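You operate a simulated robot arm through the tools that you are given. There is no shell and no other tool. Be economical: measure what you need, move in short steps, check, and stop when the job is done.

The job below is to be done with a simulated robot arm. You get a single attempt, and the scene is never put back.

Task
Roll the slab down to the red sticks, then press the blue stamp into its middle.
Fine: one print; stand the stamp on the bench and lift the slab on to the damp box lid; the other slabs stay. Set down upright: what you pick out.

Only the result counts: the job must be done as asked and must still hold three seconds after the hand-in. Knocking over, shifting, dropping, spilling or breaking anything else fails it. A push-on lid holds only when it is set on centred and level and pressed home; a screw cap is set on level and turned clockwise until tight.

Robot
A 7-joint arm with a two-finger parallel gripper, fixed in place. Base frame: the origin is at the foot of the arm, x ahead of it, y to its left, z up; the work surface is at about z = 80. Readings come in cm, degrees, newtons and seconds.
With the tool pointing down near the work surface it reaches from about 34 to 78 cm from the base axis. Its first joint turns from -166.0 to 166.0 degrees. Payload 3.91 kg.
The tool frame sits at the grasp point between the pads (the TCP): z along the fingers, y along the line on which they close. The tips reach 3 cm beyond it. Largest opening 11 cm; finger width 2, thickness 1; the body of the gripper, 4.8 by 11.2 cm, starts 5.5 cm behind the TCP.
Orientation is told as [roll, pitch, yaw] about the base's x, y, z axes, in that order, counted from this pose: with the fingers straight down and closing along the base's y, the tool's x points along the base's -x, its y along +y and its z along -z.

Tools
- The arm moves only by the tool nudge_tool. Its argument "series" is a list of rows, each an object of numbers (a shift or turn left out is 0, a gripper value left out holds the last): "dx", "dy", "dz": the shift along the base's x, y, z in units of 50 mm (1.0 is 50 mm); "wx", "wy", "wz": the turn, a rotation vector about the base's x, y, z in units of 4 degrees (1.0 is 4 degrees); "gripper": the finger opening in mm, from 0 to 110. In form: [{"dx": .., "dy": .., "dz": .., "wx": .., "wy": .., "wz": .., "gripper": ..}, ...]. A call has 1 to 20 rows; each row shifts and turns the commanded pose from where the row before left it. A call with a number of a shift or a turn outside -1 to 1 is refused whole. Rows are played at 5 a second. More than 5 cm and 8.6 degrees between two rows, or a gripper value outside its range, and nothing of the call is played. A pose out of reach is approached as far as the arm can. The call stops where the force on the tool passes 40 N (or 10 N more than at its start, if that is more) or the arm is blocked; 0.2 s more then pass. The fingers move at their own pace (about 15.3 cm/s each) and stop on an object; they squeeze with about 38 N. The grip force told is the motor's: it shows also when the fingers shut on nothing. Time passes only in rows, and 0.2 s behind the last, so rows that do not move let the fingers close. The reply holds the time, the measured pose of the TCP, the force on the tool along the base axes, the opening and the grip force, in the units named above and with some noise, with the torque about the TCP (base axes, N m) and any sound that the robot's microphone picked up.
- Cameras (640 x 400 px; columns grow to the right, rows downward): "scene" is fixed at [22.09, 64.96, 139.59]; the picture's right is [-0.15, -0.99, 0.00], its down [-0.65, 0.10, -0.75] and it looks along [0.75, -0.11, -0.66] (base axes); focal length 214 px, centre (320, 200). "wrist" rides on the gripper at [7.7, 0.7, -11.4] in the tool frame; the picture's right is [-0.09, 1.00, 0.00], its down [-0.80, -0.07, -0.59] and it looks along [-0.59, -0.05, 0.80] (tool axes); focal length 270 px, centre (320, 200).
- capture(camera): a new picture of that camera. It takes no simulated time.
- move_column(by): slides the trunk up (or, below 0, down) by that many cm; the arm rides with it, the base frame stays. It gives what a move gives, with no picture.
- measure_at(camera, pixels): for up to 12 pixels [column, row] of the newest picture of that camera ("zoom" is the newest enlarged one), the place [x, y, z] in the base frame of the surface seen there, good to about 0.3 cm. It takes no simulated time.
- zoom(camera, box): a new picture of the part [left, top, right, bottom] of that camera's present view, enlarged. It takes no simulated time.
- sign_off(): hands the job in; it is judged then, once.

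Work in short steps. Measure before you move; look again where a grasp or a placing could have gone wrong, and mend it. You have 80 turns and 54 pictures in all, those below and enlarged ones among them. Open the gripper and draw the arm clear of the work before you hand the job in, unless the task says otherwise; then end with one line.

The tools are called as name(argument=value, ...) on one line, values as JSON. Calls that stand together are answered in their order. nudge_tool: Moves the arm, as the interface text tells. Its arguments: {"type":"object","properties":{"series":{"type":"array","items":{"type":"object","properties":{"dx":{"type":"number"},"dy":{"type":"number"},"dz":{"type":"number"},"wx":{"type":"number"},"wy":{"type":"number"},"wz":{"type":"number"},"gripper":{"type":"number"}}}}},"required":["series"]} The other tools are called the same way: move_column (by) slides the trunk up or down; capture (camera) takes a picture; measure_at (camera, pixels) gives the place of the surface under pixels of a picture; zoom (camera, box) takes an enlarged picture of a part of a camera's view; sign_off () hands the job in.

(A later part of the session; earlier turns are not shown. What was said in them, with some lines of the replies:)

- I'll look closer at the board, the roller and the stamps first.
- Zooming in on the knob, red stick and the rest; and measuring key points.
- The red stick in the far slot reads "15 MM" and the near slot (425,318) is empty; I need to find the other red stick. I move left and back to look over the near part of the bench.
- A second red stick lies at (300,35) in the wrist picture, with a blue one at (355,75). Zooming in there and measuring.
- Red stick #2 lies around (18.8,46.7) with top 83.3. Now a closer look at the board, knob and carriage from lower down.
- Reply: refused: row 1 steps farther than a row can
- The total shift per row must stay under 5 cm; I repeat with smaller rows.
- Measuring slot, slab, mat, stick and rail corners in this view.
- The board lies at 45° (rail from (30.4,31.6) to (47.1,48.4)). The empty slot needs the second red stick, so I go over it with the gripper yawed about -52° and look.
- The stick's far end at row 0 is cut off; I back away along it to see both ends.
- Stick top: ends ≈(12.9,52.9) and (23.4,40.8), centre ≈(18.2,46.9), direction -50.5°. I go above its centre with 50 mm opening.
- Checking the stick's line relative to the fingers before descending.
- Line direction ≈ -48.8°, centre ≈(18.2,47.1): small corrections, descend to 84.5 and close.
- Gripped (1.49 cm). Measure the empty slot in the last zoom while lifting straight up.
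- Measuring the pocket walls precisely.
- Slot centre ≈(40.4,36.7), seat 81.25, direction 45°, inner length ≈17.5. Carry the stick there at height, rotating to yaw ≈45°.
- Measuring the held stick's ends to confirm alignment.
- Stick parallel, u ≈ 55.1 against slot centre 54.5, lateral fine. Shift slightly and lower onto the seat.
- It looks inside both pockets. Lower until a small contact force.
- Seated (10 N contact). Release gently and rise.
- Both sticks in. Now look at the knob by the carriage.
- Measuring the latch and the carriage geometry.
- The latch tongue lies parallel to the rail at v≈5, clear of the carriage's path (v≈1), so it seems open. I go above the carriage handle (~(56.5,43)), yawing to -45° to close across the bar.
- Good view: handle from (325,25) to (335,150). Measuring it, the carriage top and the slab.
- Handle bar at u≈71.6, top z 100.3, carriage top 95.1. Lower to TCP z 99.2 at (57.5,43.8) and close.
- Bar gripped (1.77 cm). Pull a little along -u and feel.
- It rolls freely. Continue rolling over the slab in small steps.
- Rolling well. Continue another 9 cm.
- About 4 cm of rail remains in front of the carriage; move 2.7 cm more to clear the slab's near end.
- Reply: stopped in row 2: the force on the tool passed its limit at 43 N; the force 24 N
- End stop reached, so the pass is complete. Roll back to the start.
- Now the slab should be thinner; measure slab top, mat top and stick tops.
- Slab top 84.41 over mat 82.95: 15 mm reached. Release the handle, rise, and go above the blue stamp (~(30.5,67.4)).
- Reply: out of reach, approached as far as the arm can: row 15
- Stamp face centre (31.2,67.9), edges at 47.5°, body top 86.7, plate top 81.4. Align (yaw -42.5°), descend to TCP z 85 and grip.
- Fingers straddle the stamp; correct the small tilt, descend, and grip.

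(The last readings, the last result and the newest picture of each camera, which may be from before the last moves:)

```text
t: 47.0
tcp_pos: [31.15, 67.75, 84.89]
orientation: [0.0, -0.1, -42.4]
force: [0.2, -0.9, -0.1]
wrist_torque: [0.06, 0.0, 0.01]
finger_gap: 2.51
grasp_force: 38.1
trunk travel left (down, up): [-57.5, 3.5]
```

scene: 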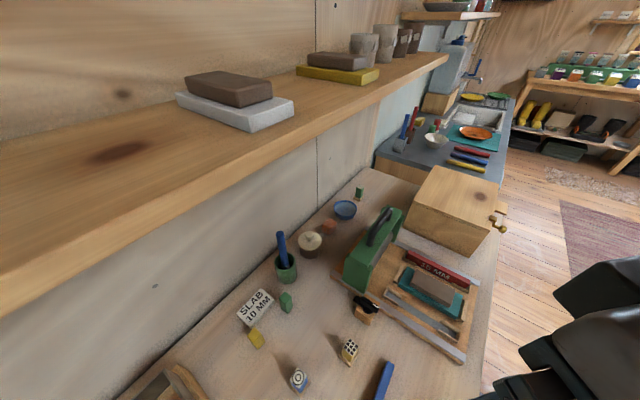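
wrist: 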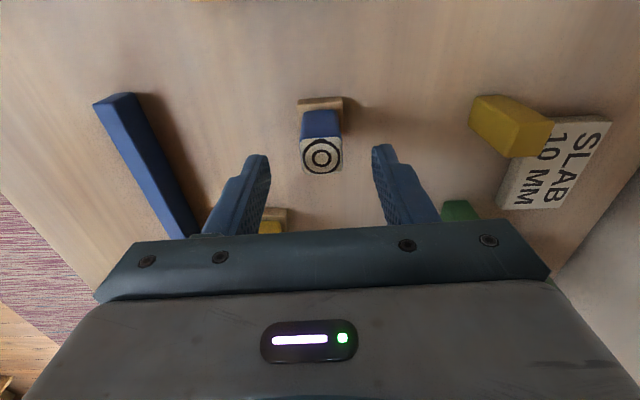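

Gripped (2.51). Lift and carry to above the slab.

nudge_tool(series=[{"dz": 0.5}, {"dz": 0.8}, {"dz": 0.8}, {"dz": 0.8}, {"dz": 0.8}, {"dx": 0.28, "dy": -0.72}, {"dx": 0.28, "dy": -0.72}, {"dx": 0.28, "dy": -0.72}, {"dx": 0.28, "dy": -0.72}, {"dx": 0.28, "dy": -0.72}, {"dx": 0.28, "dy": -0.72}, {"dx": 0.28, "dy": -0.72}, {"dx": 0.28, "dy": -0.72}, {"dx": 0.28, "dy": -0.72}, {"dx": 0.28, "dy": -0.72}, {"dz": -0.6}, {}])

capture(camera="wrist")

```text
t: 50.6
tcp_pos: [45.3, 31.9, 100.39]
orientation: [0.0, -0.1, -42.5]
force: [-1.0, -0.5, -0.3]
wrist_torque: [0.01, -0.01, -0.03]
finger_gap: 2.52
grasp_force: 38.3
trunk travel left (down, up): [-57.5, 3.5]
```

```text
18 pictures are left
```

wrist: 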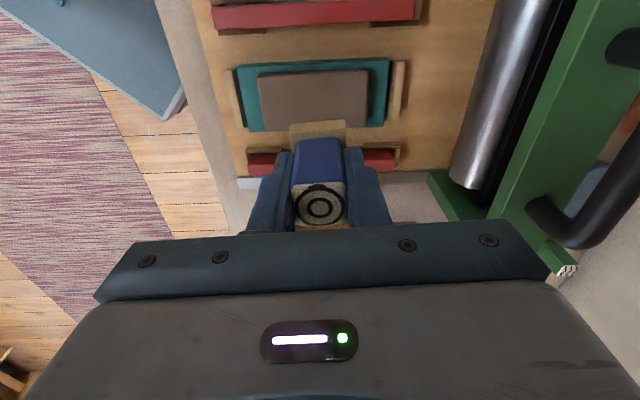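

Measuring slab corners and the stamp position.

measure_at(camera="wrist", pixels=[[261, 78], [364, 73], [266, 123], [364, 122], [312, 76], [263, 100], [365, 97], [285, 123], [292, 130], [345, 125], [313, 100]])

```text
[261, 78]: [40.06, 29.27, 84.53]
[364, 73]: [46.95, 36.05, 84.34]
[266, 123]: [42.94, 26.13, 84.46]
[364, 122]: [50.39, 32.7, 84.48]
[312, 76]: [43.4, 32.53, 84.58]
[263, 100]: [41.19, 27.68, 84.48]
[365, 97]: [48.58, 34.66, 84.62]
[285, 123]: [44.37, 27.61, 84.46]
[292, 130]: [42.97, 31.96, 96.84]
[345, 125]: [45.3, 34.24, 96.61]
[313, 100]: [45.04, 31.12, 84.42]
```

Slab spans u 48.8–58.8, centre ≈(45.0,31.1), top 84.45; stamp bottom is 4.9 below the TCP. Align to yaw -45°, and go down to just above contact (89.3).

nudge_tool(series=[{"dx": -0.06, "dy": -0.16, "wz": -0.62}, {"dz": -0.7}, {"dz": -0.7}, {"dz": -0.6}, {"dz": -0.1}, {}])

zoom(camera="scene", box=[390, 230, 480, 310])

```text
t: 52.0
tcp_pos: [45.05, 31.03, 89.9]
orientation: [0.0, -0.1, -45.0]
force: [0.0, -0.7, 0.1]
wrist_torque: [0.0, 0.01, 0.01]
finger_gap: 2.52
grasp_force: 38.2
trunk travel left (down, up): [-57.5, 3.5]
```

```text
5.00 times, centred on (435, 270) of scene
```

zoom: 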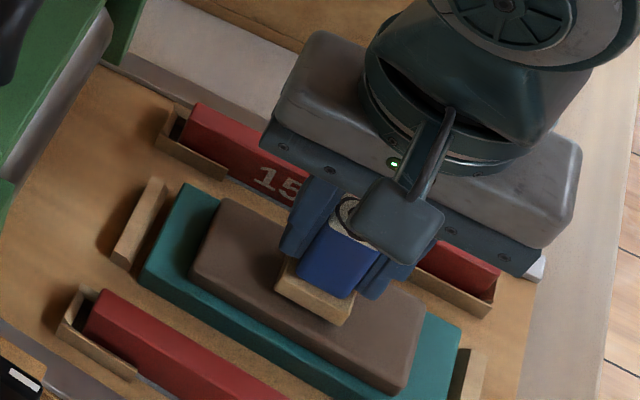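

Double-check centring with measurements in this view.

measure_at(camera="zoom", pixels=[[234, 205], [200, 265], [420, 305], [398, 372], [280, 282], [350, 312], [285, 265], [240, 290], [360, 350], [215, 235], [410, 340]])

```text
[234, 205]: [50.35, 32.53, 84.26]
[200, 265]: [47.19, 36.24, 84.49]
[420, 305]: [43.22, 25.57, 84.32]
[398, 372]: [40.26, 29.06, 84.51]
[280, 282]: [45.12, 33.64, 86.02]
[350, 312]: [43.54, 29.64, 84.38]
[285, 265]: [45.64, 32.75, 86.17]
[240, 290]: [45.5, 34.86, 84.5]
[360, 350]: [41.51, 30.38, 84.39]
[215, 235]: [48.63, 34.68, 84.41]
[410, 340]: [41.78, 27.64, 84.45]
```

Slab centre (45.2,31.0) matches the TCP. Press down in 1 mm steps, watching force.

nudge_tool(series=[{"dx": 0.02, "dz": -0.04}, {"dz": -0.04}, {"dz": -0.04}, {"dz": -0.02}, {}])

```text
t: 53.2
tcp_pos: [45.0, 31.09, 89.39]
orientation: [0.2, -0.1, -45.1]
force: [0.9, -0.5, 20.0]
wrist_torque: [-0.1, 0.08, -0.02]
finger_gap: 2.53
grasp_force: 37.9
trunk travel left (down, up): [-57.5, 3.5]
```

20 N of contact; press a bit further.

nudge_tool(series=[{"dz": -0.015}, {"dz": -0.015}, {}])

```text
t: 54.0
tcp_pos: [45.07, 30.97, 89.28]
orientation: [0.3, -0.1, -45.1]
force: [4.2, 3.0, 34.0]
wrist_torque: [-0.01, -0.03, 0.0]
finger_gap: 2.52
grasp_force: 38.0
trunk travel left (down, up): [-57.5, 3.5]
```

34 N; hold briefly, then lift straight and look at the print.

nudge_tool(series=[{}, {}, {}, {"dz": 0.1}, {"dz": 0.3}, {"dz": 0.8}, {"dz": 0.8}, {"dx": -0.5, "dy": 0.5, "dz": 0.4}, {"dx": -0.5, "dy": 0.5, "dz": 0.4}])

capture(camera="wrist")

```text
t: 56.0
tcp_pos: [39.93, 36.08, 103.17]
orientation: [-0.1, 0.0, -45.0]
force: [-1.1, -0.7, -0.4]
wrist_torque: [0.0, -0.01, 0.0]
finger_gap: 2.52
grasp_force: 38.2
trunk travel left (down, up): [-57.5, 3.5]
```

```text
16 pictures are left
```

wrist: 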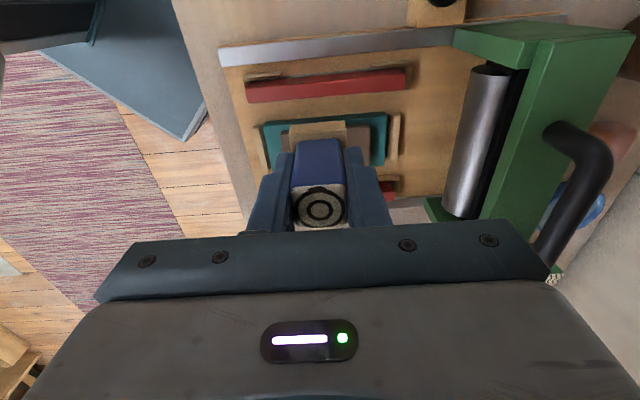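

The slab is hidden here; move 12 cm farther toward the bench and look from the scene camera.

nudge_tool(series=[{"dx": -0.5, "dy": 0.7}, {"dx": -0.4, "dy": 0.7}, {"dx": -0.2, "dy": 0.7}, {"dy": 0.7}, {"dy": 0.7}])

zoom(camera="scene", box=[390, 230, 480, 310])

```text
t: 57.2
tcp_pos: [34.57, 53.76, 102.95]
orientation: [-0.1, -0.2, -44.9]
force: [0.3, 0.8, -0.5]
wrist_torque: [-0.01, -0.02, 0.0]
finger_gap: 2.52
grasp_force: 38.0
trunk travel left (down, up): [-57.5, 3.5]
```

```text
5.00 times, centred on (435, 270) of scene
```

zoom: 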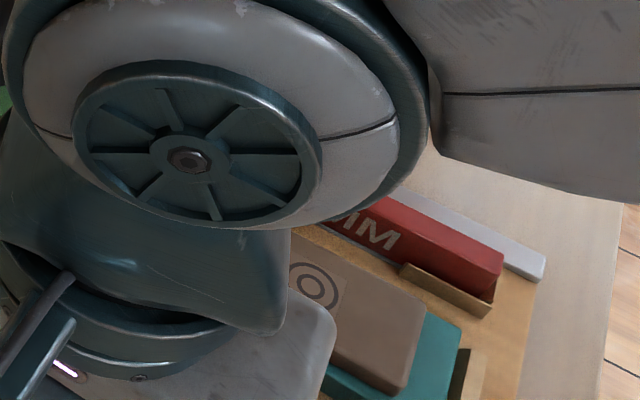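

The ring print is in the slab. Stand the stamp back on its original bench spot (31.15,67.75).

nudge_tool(series=[{"dx": -0.17, "dy": 0.7}, {"dx": -0.17, "dy": 0.7}, {"dx": -0.17, "dy": 0.7}, {"dx": -0.17, "dy": 0.7}, {"dz": -0.8}, {"dz": -0.8}, {"dz": -0.8}, {"dz": -0.8}, {"dz": -0.3}, {"dz": -0.03}, {"dz": -0.03}, {}])

```text
t: 59.8
tcp_pos: [31.23, 67.6, 85.29]
orientation: [0.0, -0.2, -45.0]
force: [0.1, 0.6, -0.7]
wrist_torque: [-0.02, 0.03, 0.03]
finger_gap: 2.51
grasp_force: 37.9
trunk travel left (down, up): [-57.5, 3.5]
```

nudge_tool(series=[{"dz": -0.04}, {"dz": -0.03}, {"dz": -0.02}, {}])

```text
t: 60.8
tcp_pos: [31.19, 67.63, 84.8]
orientation: [0.0, -0.1, -44.9]
force: [0.8, 0.5, -1.1]
wrist_torque: [-0.01, -0.03, -0.02]
finger_gap: 2.54
grasp_force: 38.0
trunk travel left (down, up): [-57.5, 3.5]
```

nudge_tool(series=[{"dz": -0.015}, {"dz": -0.015}, {}])

```text
t: 61.6
tcp_pos: [31.12, 67.58, 84.8]
orientation: [0.1, 0.0, -45.0]
force: [1.2, 0.1, 6.8]
wrist_torque: [-0.05, -0.01, 0.03]
finger_gap: 2.52
grasp_force: 38.3
trunk travel left (down, up): [-57.5, 3.5]
```

Contact (7 N). Release, rise, and check that the stamp stands; then look at the damp box.

nudge_tool(series=[{"gripper": 50}, {}, {"dz": 0.4}, {"dz": 0.8}, {"dz": 0.8}, {"dz": 0.8}, {"dz": 0.8}, {"dx": 0.3, "dy": -0.9}, {"dx": 0.3, "dy": -0.9}, {"dx": 0.3, "dy": -0.9}, {"dx": 0.3, "dy": -0.9}, {"dx": 0.3, "dy": -0.9}, {"dx": 0.3, "dy": -0.9}])

capture(camera="wrist")

capture(camera="scene")

```text
t: 64.4
tcp_pos: [40.29, 40.43, 102.55]
orientation: [0.1, 0.0, -45.1]
force: [0.1, 0.6, 0.0]
wrist_torque: [0.01, 0.02, -0.05]
finger_gap: 5.02
grasp_force: 0.2
trunk travel left (down, up): [-57.5, 3.5]
```

```text
14 pictures are left
```

wrist: 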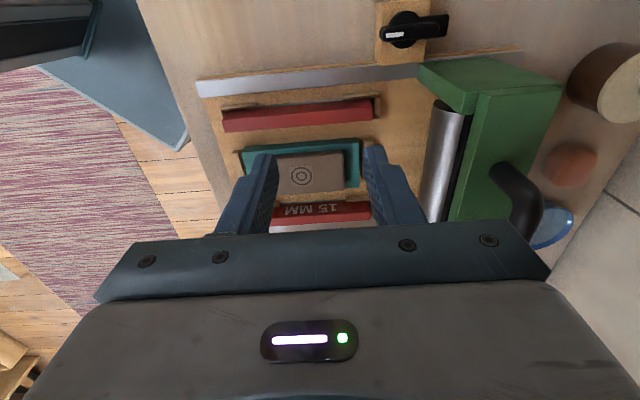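

```text
13 pictures are left
```

scene: 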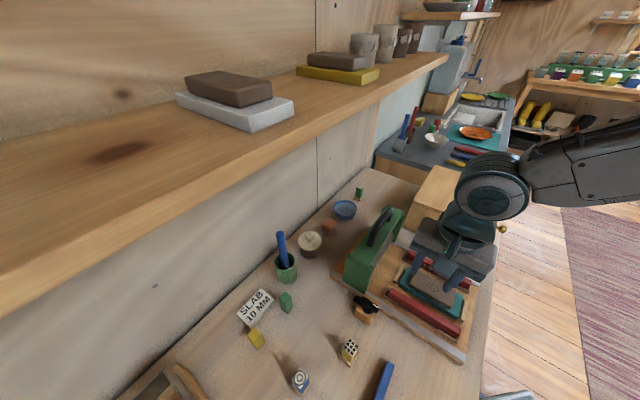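

The stamp stands at (300,380) and the print is centred. Measure the box lid in the scene view and the slab in the wrist view.

measure_at(camera="scene", pixels=[[436, 168], [425, 185], [415, 203], [440, 195], [450, 178], [412, 215], [505, 229]])

measure_at(camera="wrist", pixels=[[302, 176], [302, 157], [302, 193], [343, 155], [345, 190], [282, 158], [300, 145], [340, 175]])

```text
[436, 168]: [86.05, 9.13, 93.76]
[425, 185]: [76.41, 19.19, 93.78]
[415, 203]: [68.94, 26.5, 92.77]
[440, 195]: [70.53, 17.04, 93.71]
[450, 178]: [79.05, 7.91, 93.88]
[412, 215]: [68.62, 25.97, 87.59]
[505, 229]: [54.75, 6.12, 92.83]
```

```text
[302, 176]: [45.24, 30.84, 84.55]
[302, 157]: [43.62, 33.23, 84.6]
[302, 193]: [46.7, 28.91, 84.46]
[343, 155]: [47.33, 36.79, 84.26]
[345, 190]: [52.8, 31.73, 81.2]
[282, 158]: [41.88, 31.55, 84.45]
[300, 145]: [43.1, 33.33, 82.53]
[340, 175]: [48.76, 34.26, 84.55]
```

Lid top is z≈93.75. Now turn to yaw +45° over the slab to grip it across its width.

nudge_tool(series=[{"dx": 0.048, "dy": -0.094, "wz": 0.978, "gripper": 72}, {"dx": 0.048, "dy": -0.094, "wz": 0.978}, {"dx": 0.048, "dy": -0.094, "wz": 0.978}, {"dx": 0.048, "dy": -0.094, "wz": 0.978}, {"dx": 0.048, "dy": -0.094, "wz": 0.978}, {"dx": 0.048, "dy": -0.094, "wz": 0.978}, {"dx": 0.048, "dy": -0.094, "wz": 0.978}, {"dx": 0.048, "dy": -0.094, "wz": 0.978}, {"dx": 0.048, "dy": -0.094, "wz": 0.978}, {"dx": 0.048, "dy": -0.094, "wz": 0.978}, {"dx": 0.048, "dy": -0.094, "wz": 0.978}, {"dx": 0.048, "dy": -0.094, "wz": 0.978}, {"dx": 0.048, "dy": -0.094, "wz": 0.978}, {"dx": 0.048, "dy": -0.094, "wz": 0.978}, {"dx": 0.048, "dy": -0.094, "wz": 0.978}, {"dx": 0.048, "dy": -0.094, "wz": 0.978}, {"dx": 0.048, "dy": -0.094, "wz": 0.978}, {"dx": 0.048, "dy": -0.094, "wz": 0.978}, {"dx": 0.048, "dy": -0.094, "wz": 0.978}, {"dx": 0.048, "dy": -0.094, "wz": 0.978}])

nudge_tool(series=[{"wz": 0.978}, {"wz": 0.978}, {"wz": 0.978}, {"dz": -0.6}, {"dz": -0.6}, {"dz": -0.4}, {}])

capture(camera="wrist")

```text
t: 68.6
tcp_pos: [45.04, 31.12, 102.6]
orientation: [0.1, 0.0, 33.2]
force: [-0.7, -0.8, -0.4]
wrist_torque: [0.0, -0.01, 0.02]
finger_gap: 7.19
grasp_force: 0.0
trunk travel left (down, up): [-57.5, 3.5]
```

```text
t: 70.2
tcp_pos: [45.06, 31.1, 94.56]
orientation: [0.0, 0.0, 44.9]
force: [0.0, 0.6, 0.3]
wrist_torque: [-0.04, 0.0, 0.01]
finger_gap: 7.19
grasp_force: 0.0
trunk travel left (down, up): [-57.5, 3.5]
```

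```text
12 pictures are left
```

wrist: 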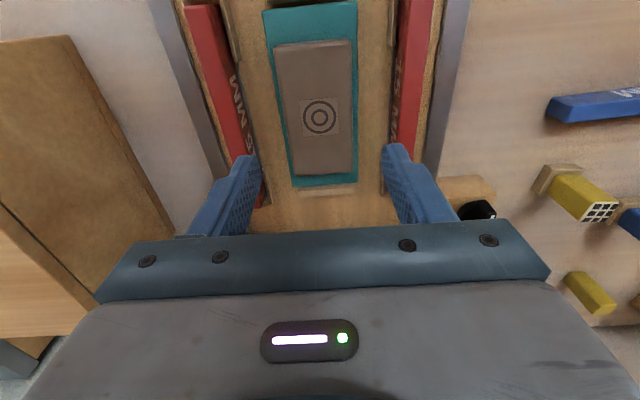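

Slab well centred between the fingers. Quick measure of its sides for lateral centring.

measure_at(camera="wrist", pixels=[[319, 118], [284, 118], [352, 118], [281, 60], [350, 55], [294, 168], [353, 168]])

```text
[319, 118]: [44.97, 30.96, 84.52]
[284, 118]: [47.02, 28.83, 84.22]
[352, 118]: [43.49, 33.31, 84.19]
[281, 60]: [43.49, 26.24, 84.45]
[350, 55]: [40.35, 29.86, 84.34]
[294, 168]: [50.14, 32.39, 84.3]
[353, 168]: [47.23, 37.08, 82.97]
```

Lower to TCP z 86.3 (tips just above the mat) and close gently.

nudge_tool(series=[{"dz": -0.6}, {"dz": -0.6}, {"dz": -0.4}, {"dz": -0.05}, {}, {"gripper": 50}, {}, {}])

```text
t: 72.0
tcp_pos: [45.15, 31.16, 86.33]
orientation: [0.0, 0.0, 44.9]
force: [0.3, -0.3, 0.5]
wrist_torque: [0.14, -0.08, -0.05]
finger_gap: 5.73
grasp_force: 37.5
trunk travel left (down, up): [-57.5, 3.5]
```

Gripped at 5.73 cm. Lift a few cm and check.

nudge_tool(series=[{"dz": 0.1}, {"dz": 0.3}, {"dz": 0.5}, {"dz": 0.6}, {}])

capture(camera="wrist")

zoom(camera="scene", box=[380, 200, 500, 330])

```text
t: 73.2
tcp_pos: [44.91, 31.29, 93.84]
orientation: [0.0, 0.1, 44.9]
force: [-0.1, 0.4, -3.6]
wrist_torque: [-0.01, 0.0, -0.01]
finger_gap: 5.73
grasp_force: 37.7
trunk travel left (down, up): [-57.5, 3.5]
```

```text
11 pictures are left
```

wrist: 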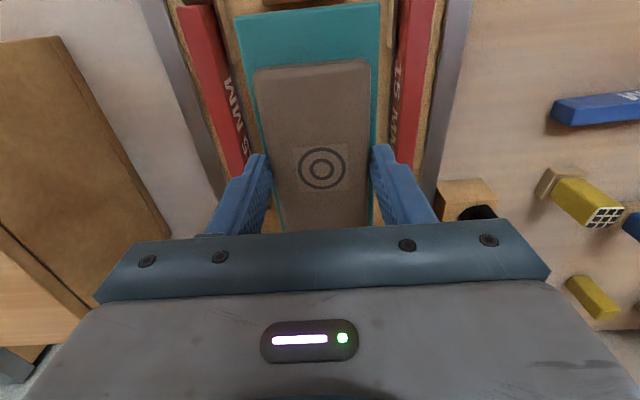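

```text
3.08 times, centred on (440, 265) of scene
```

zoom: 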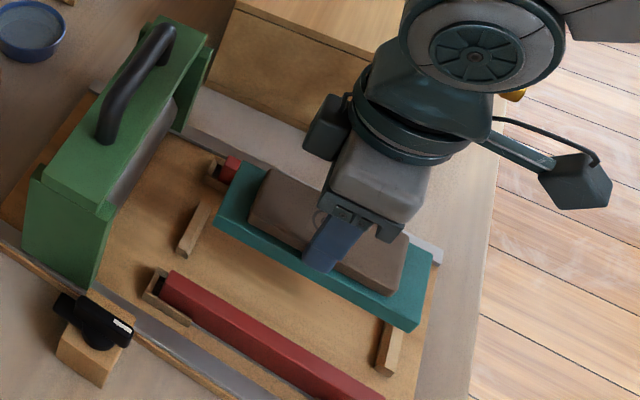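

The slab lifts together with its teal bat, held firmly. From the box-top corners I compute the lid centre ≈(71,10.5), 21×26 cm at 45°. Raise and carry to above (69,12).

nudge_tool(series=[{"dz": 0.6}, {"dz": 0.6}, {"dz": 0.6}, {"dz": 0.6}, {"dx": 0.35, "dy": -0.28}, {"dx": 0.5, "dy": -0.4}, {"dx": 0.5, "dy": -0.4}, {"dx": 0.5, "dy": -0.4}, {"dx": 0.5, "dy": -0.4}, {"dx": 0.5, "dy": -0.4}, {"dx": 0.5, "dy": -0.4}, {"dx": 0.5, "dy": -0.4}, {"dx": 0.5, "dy": -0.4}, {"dx": 0.4, "dy": -0.32}, {"dx": 0.3, "dy": -0.24}, {}])

zoom(camera="scene", box=[370, 120, 550, 260])

capture(camera="wrist")

```text
t: 76.6
tcp_pos: [70.32, 10.8, 105.87]
orientation: [0.0, 0.0, 44.8]
force: [0.0, -0.1, -3.1]
wrist_torque: [0.01, -0.02, 0.0]
finger_gap: 5.74
grasp_force: 38.5
trunk travel left (down, up): [-57.5, 3.5]
```

```text
2.86 times, centred on (460, 190) of scene
```

zoom: 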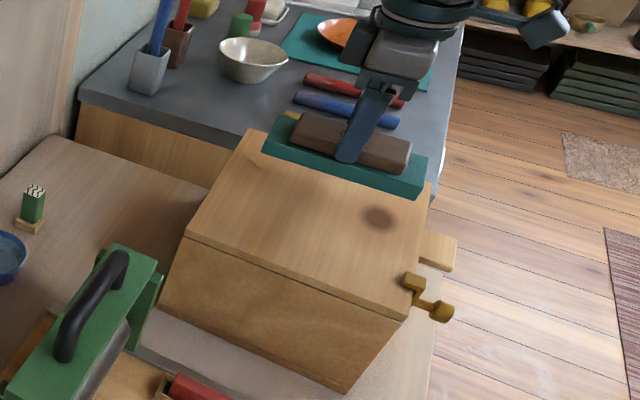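

```text
8 pictures are left
```

wrist: 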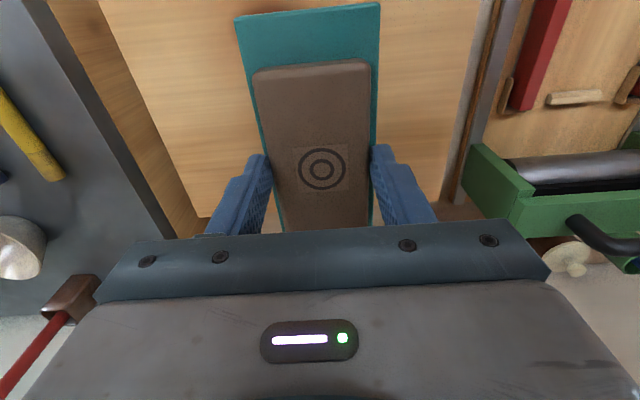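

Confirm the lid corners, and the bat's bottom level.

measure_at(camera="zoom", pixels=[[190, 230], [402, 312], [426, 205], [252, 136], [320, 215], [270, 152], [418, 195], [300, 172]])

```text
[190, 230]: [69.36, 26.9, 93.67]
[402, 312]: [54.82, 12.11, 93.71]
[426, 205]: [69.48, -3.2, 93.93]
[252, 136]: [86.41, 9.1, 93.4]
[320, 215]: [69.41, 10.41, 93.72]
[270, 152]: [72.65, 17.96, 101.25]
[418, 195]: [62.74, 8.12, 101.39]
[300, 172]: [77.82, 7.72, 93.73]
```

Position is central on the lid. Lower, slowing near contact (expected TCP ≈98.8).

nudge_tool(series=[{"dz": -0.5}, {"dz": -0.4}, {"dz": -0.25}, {"dz": -0.1}, {"dz": -0.05}, {"dz": -0.03}, {}])

```text
t: 78.2
tcp_pos: [70.14, 10.91, 99.14]
orientation: [0.0, 0.0, 44.8]
force: [0.7, 0.5, -2.8]
wrist_torque: [0.0, -0.01, -0.01]
finger_gap: 5.76
grasp_force: 38.3
trunk travel left (down, up): [-57.5, 3.5]
```

nudge_tool(series=[{"dz": -0.03}, {"dz": -0.02}, {"dz": -0.02}, {}])

```text
t: 79.2
tcp_pos: [70.23, 10.94, 98.89]
orientation: [0.0, -0.1, 44.9]
force: [0.5, 0.1, -2.5]
wrist_torque: [0.0, 0.0, 0.02]
finger_gap: 5.75
grasp_force: 37.8
trunk travel left (down, up): [-57.5, 3.5]
```

nudge_tool(series=[{"dz": -0.02}, {"dz": -0.02}, {}])

```text
t: 80.0
tcp_pos: [70.32, 10.97, 98.85]
orientation: [-0.1, -0.3, 44.9]
force: [2.4, 0.4, 8.7]
wrist_torque: [-0.2, 0.66, 0.02]
finger_gap: 5.74
grasp_force: 38.0
trunk travel left (down, up): [-57.5, 3.5]
```

Contact (8.7 N). Open slowly, then rise straight up.

nudge_tool(series=[{"gripper": 66}, {}, {"gripper": 72}, {"dz": 0.3}, {"dz": 0.6}, {"dz": 0.8}, {"dz": 0.5}, {"dx": -0.8}, {"dx": -0.8}, {"dx": -0.8}, {"dx": -0.8}, {"dx": -0.8}, {"dx": -0.8}])

capture(camera="scene")

zoom(camera="scene", box=[330, 150, 530, 280])

```text
t: 82.8
tcp_pos: [46.11, 10.96, 109.7]
orientation: [0.0, -0.1, 44.9]
force: [0.1, 0.8, -0.6]
wrist_torque: [0.01, -0.02, -0.01]
finger_gap: 7.21
grasp_force: 0.0
trunk travel left (down, up): [-57.5, 3.5]
```

```text
7 pictures are left
```

scene: 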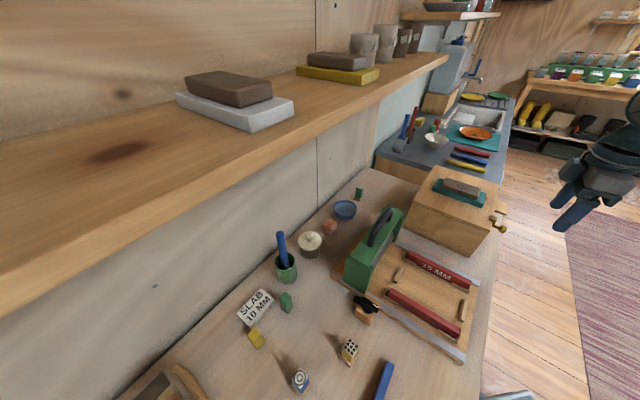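

```text
3.08 times, centred on (430, 215) of scene
```

zoom: 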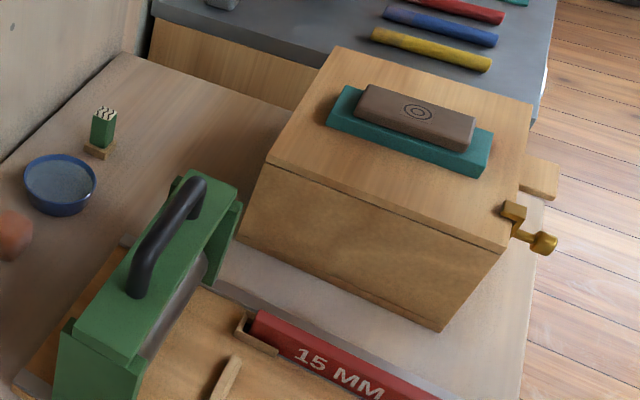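

The slab with its single print lies flat on the lid (zoom 415,120). The stamp stands on the bench (scene 300,380), and the arm is clear with the gripper open, so I hand in.

sign_off()

```text
The job is handed in.
```

I rolled the slab down to the two red 15 mm sticks and pressed one blue-stamp print into its middle. The slab now lies flat on the damp box lid, still on its teal bat, which lifted with it. The stamp stands upright on the bench and I left the other slabs alone. The bench card says "SLAB 10 MM", but I followed your instruction and used the red sticks.
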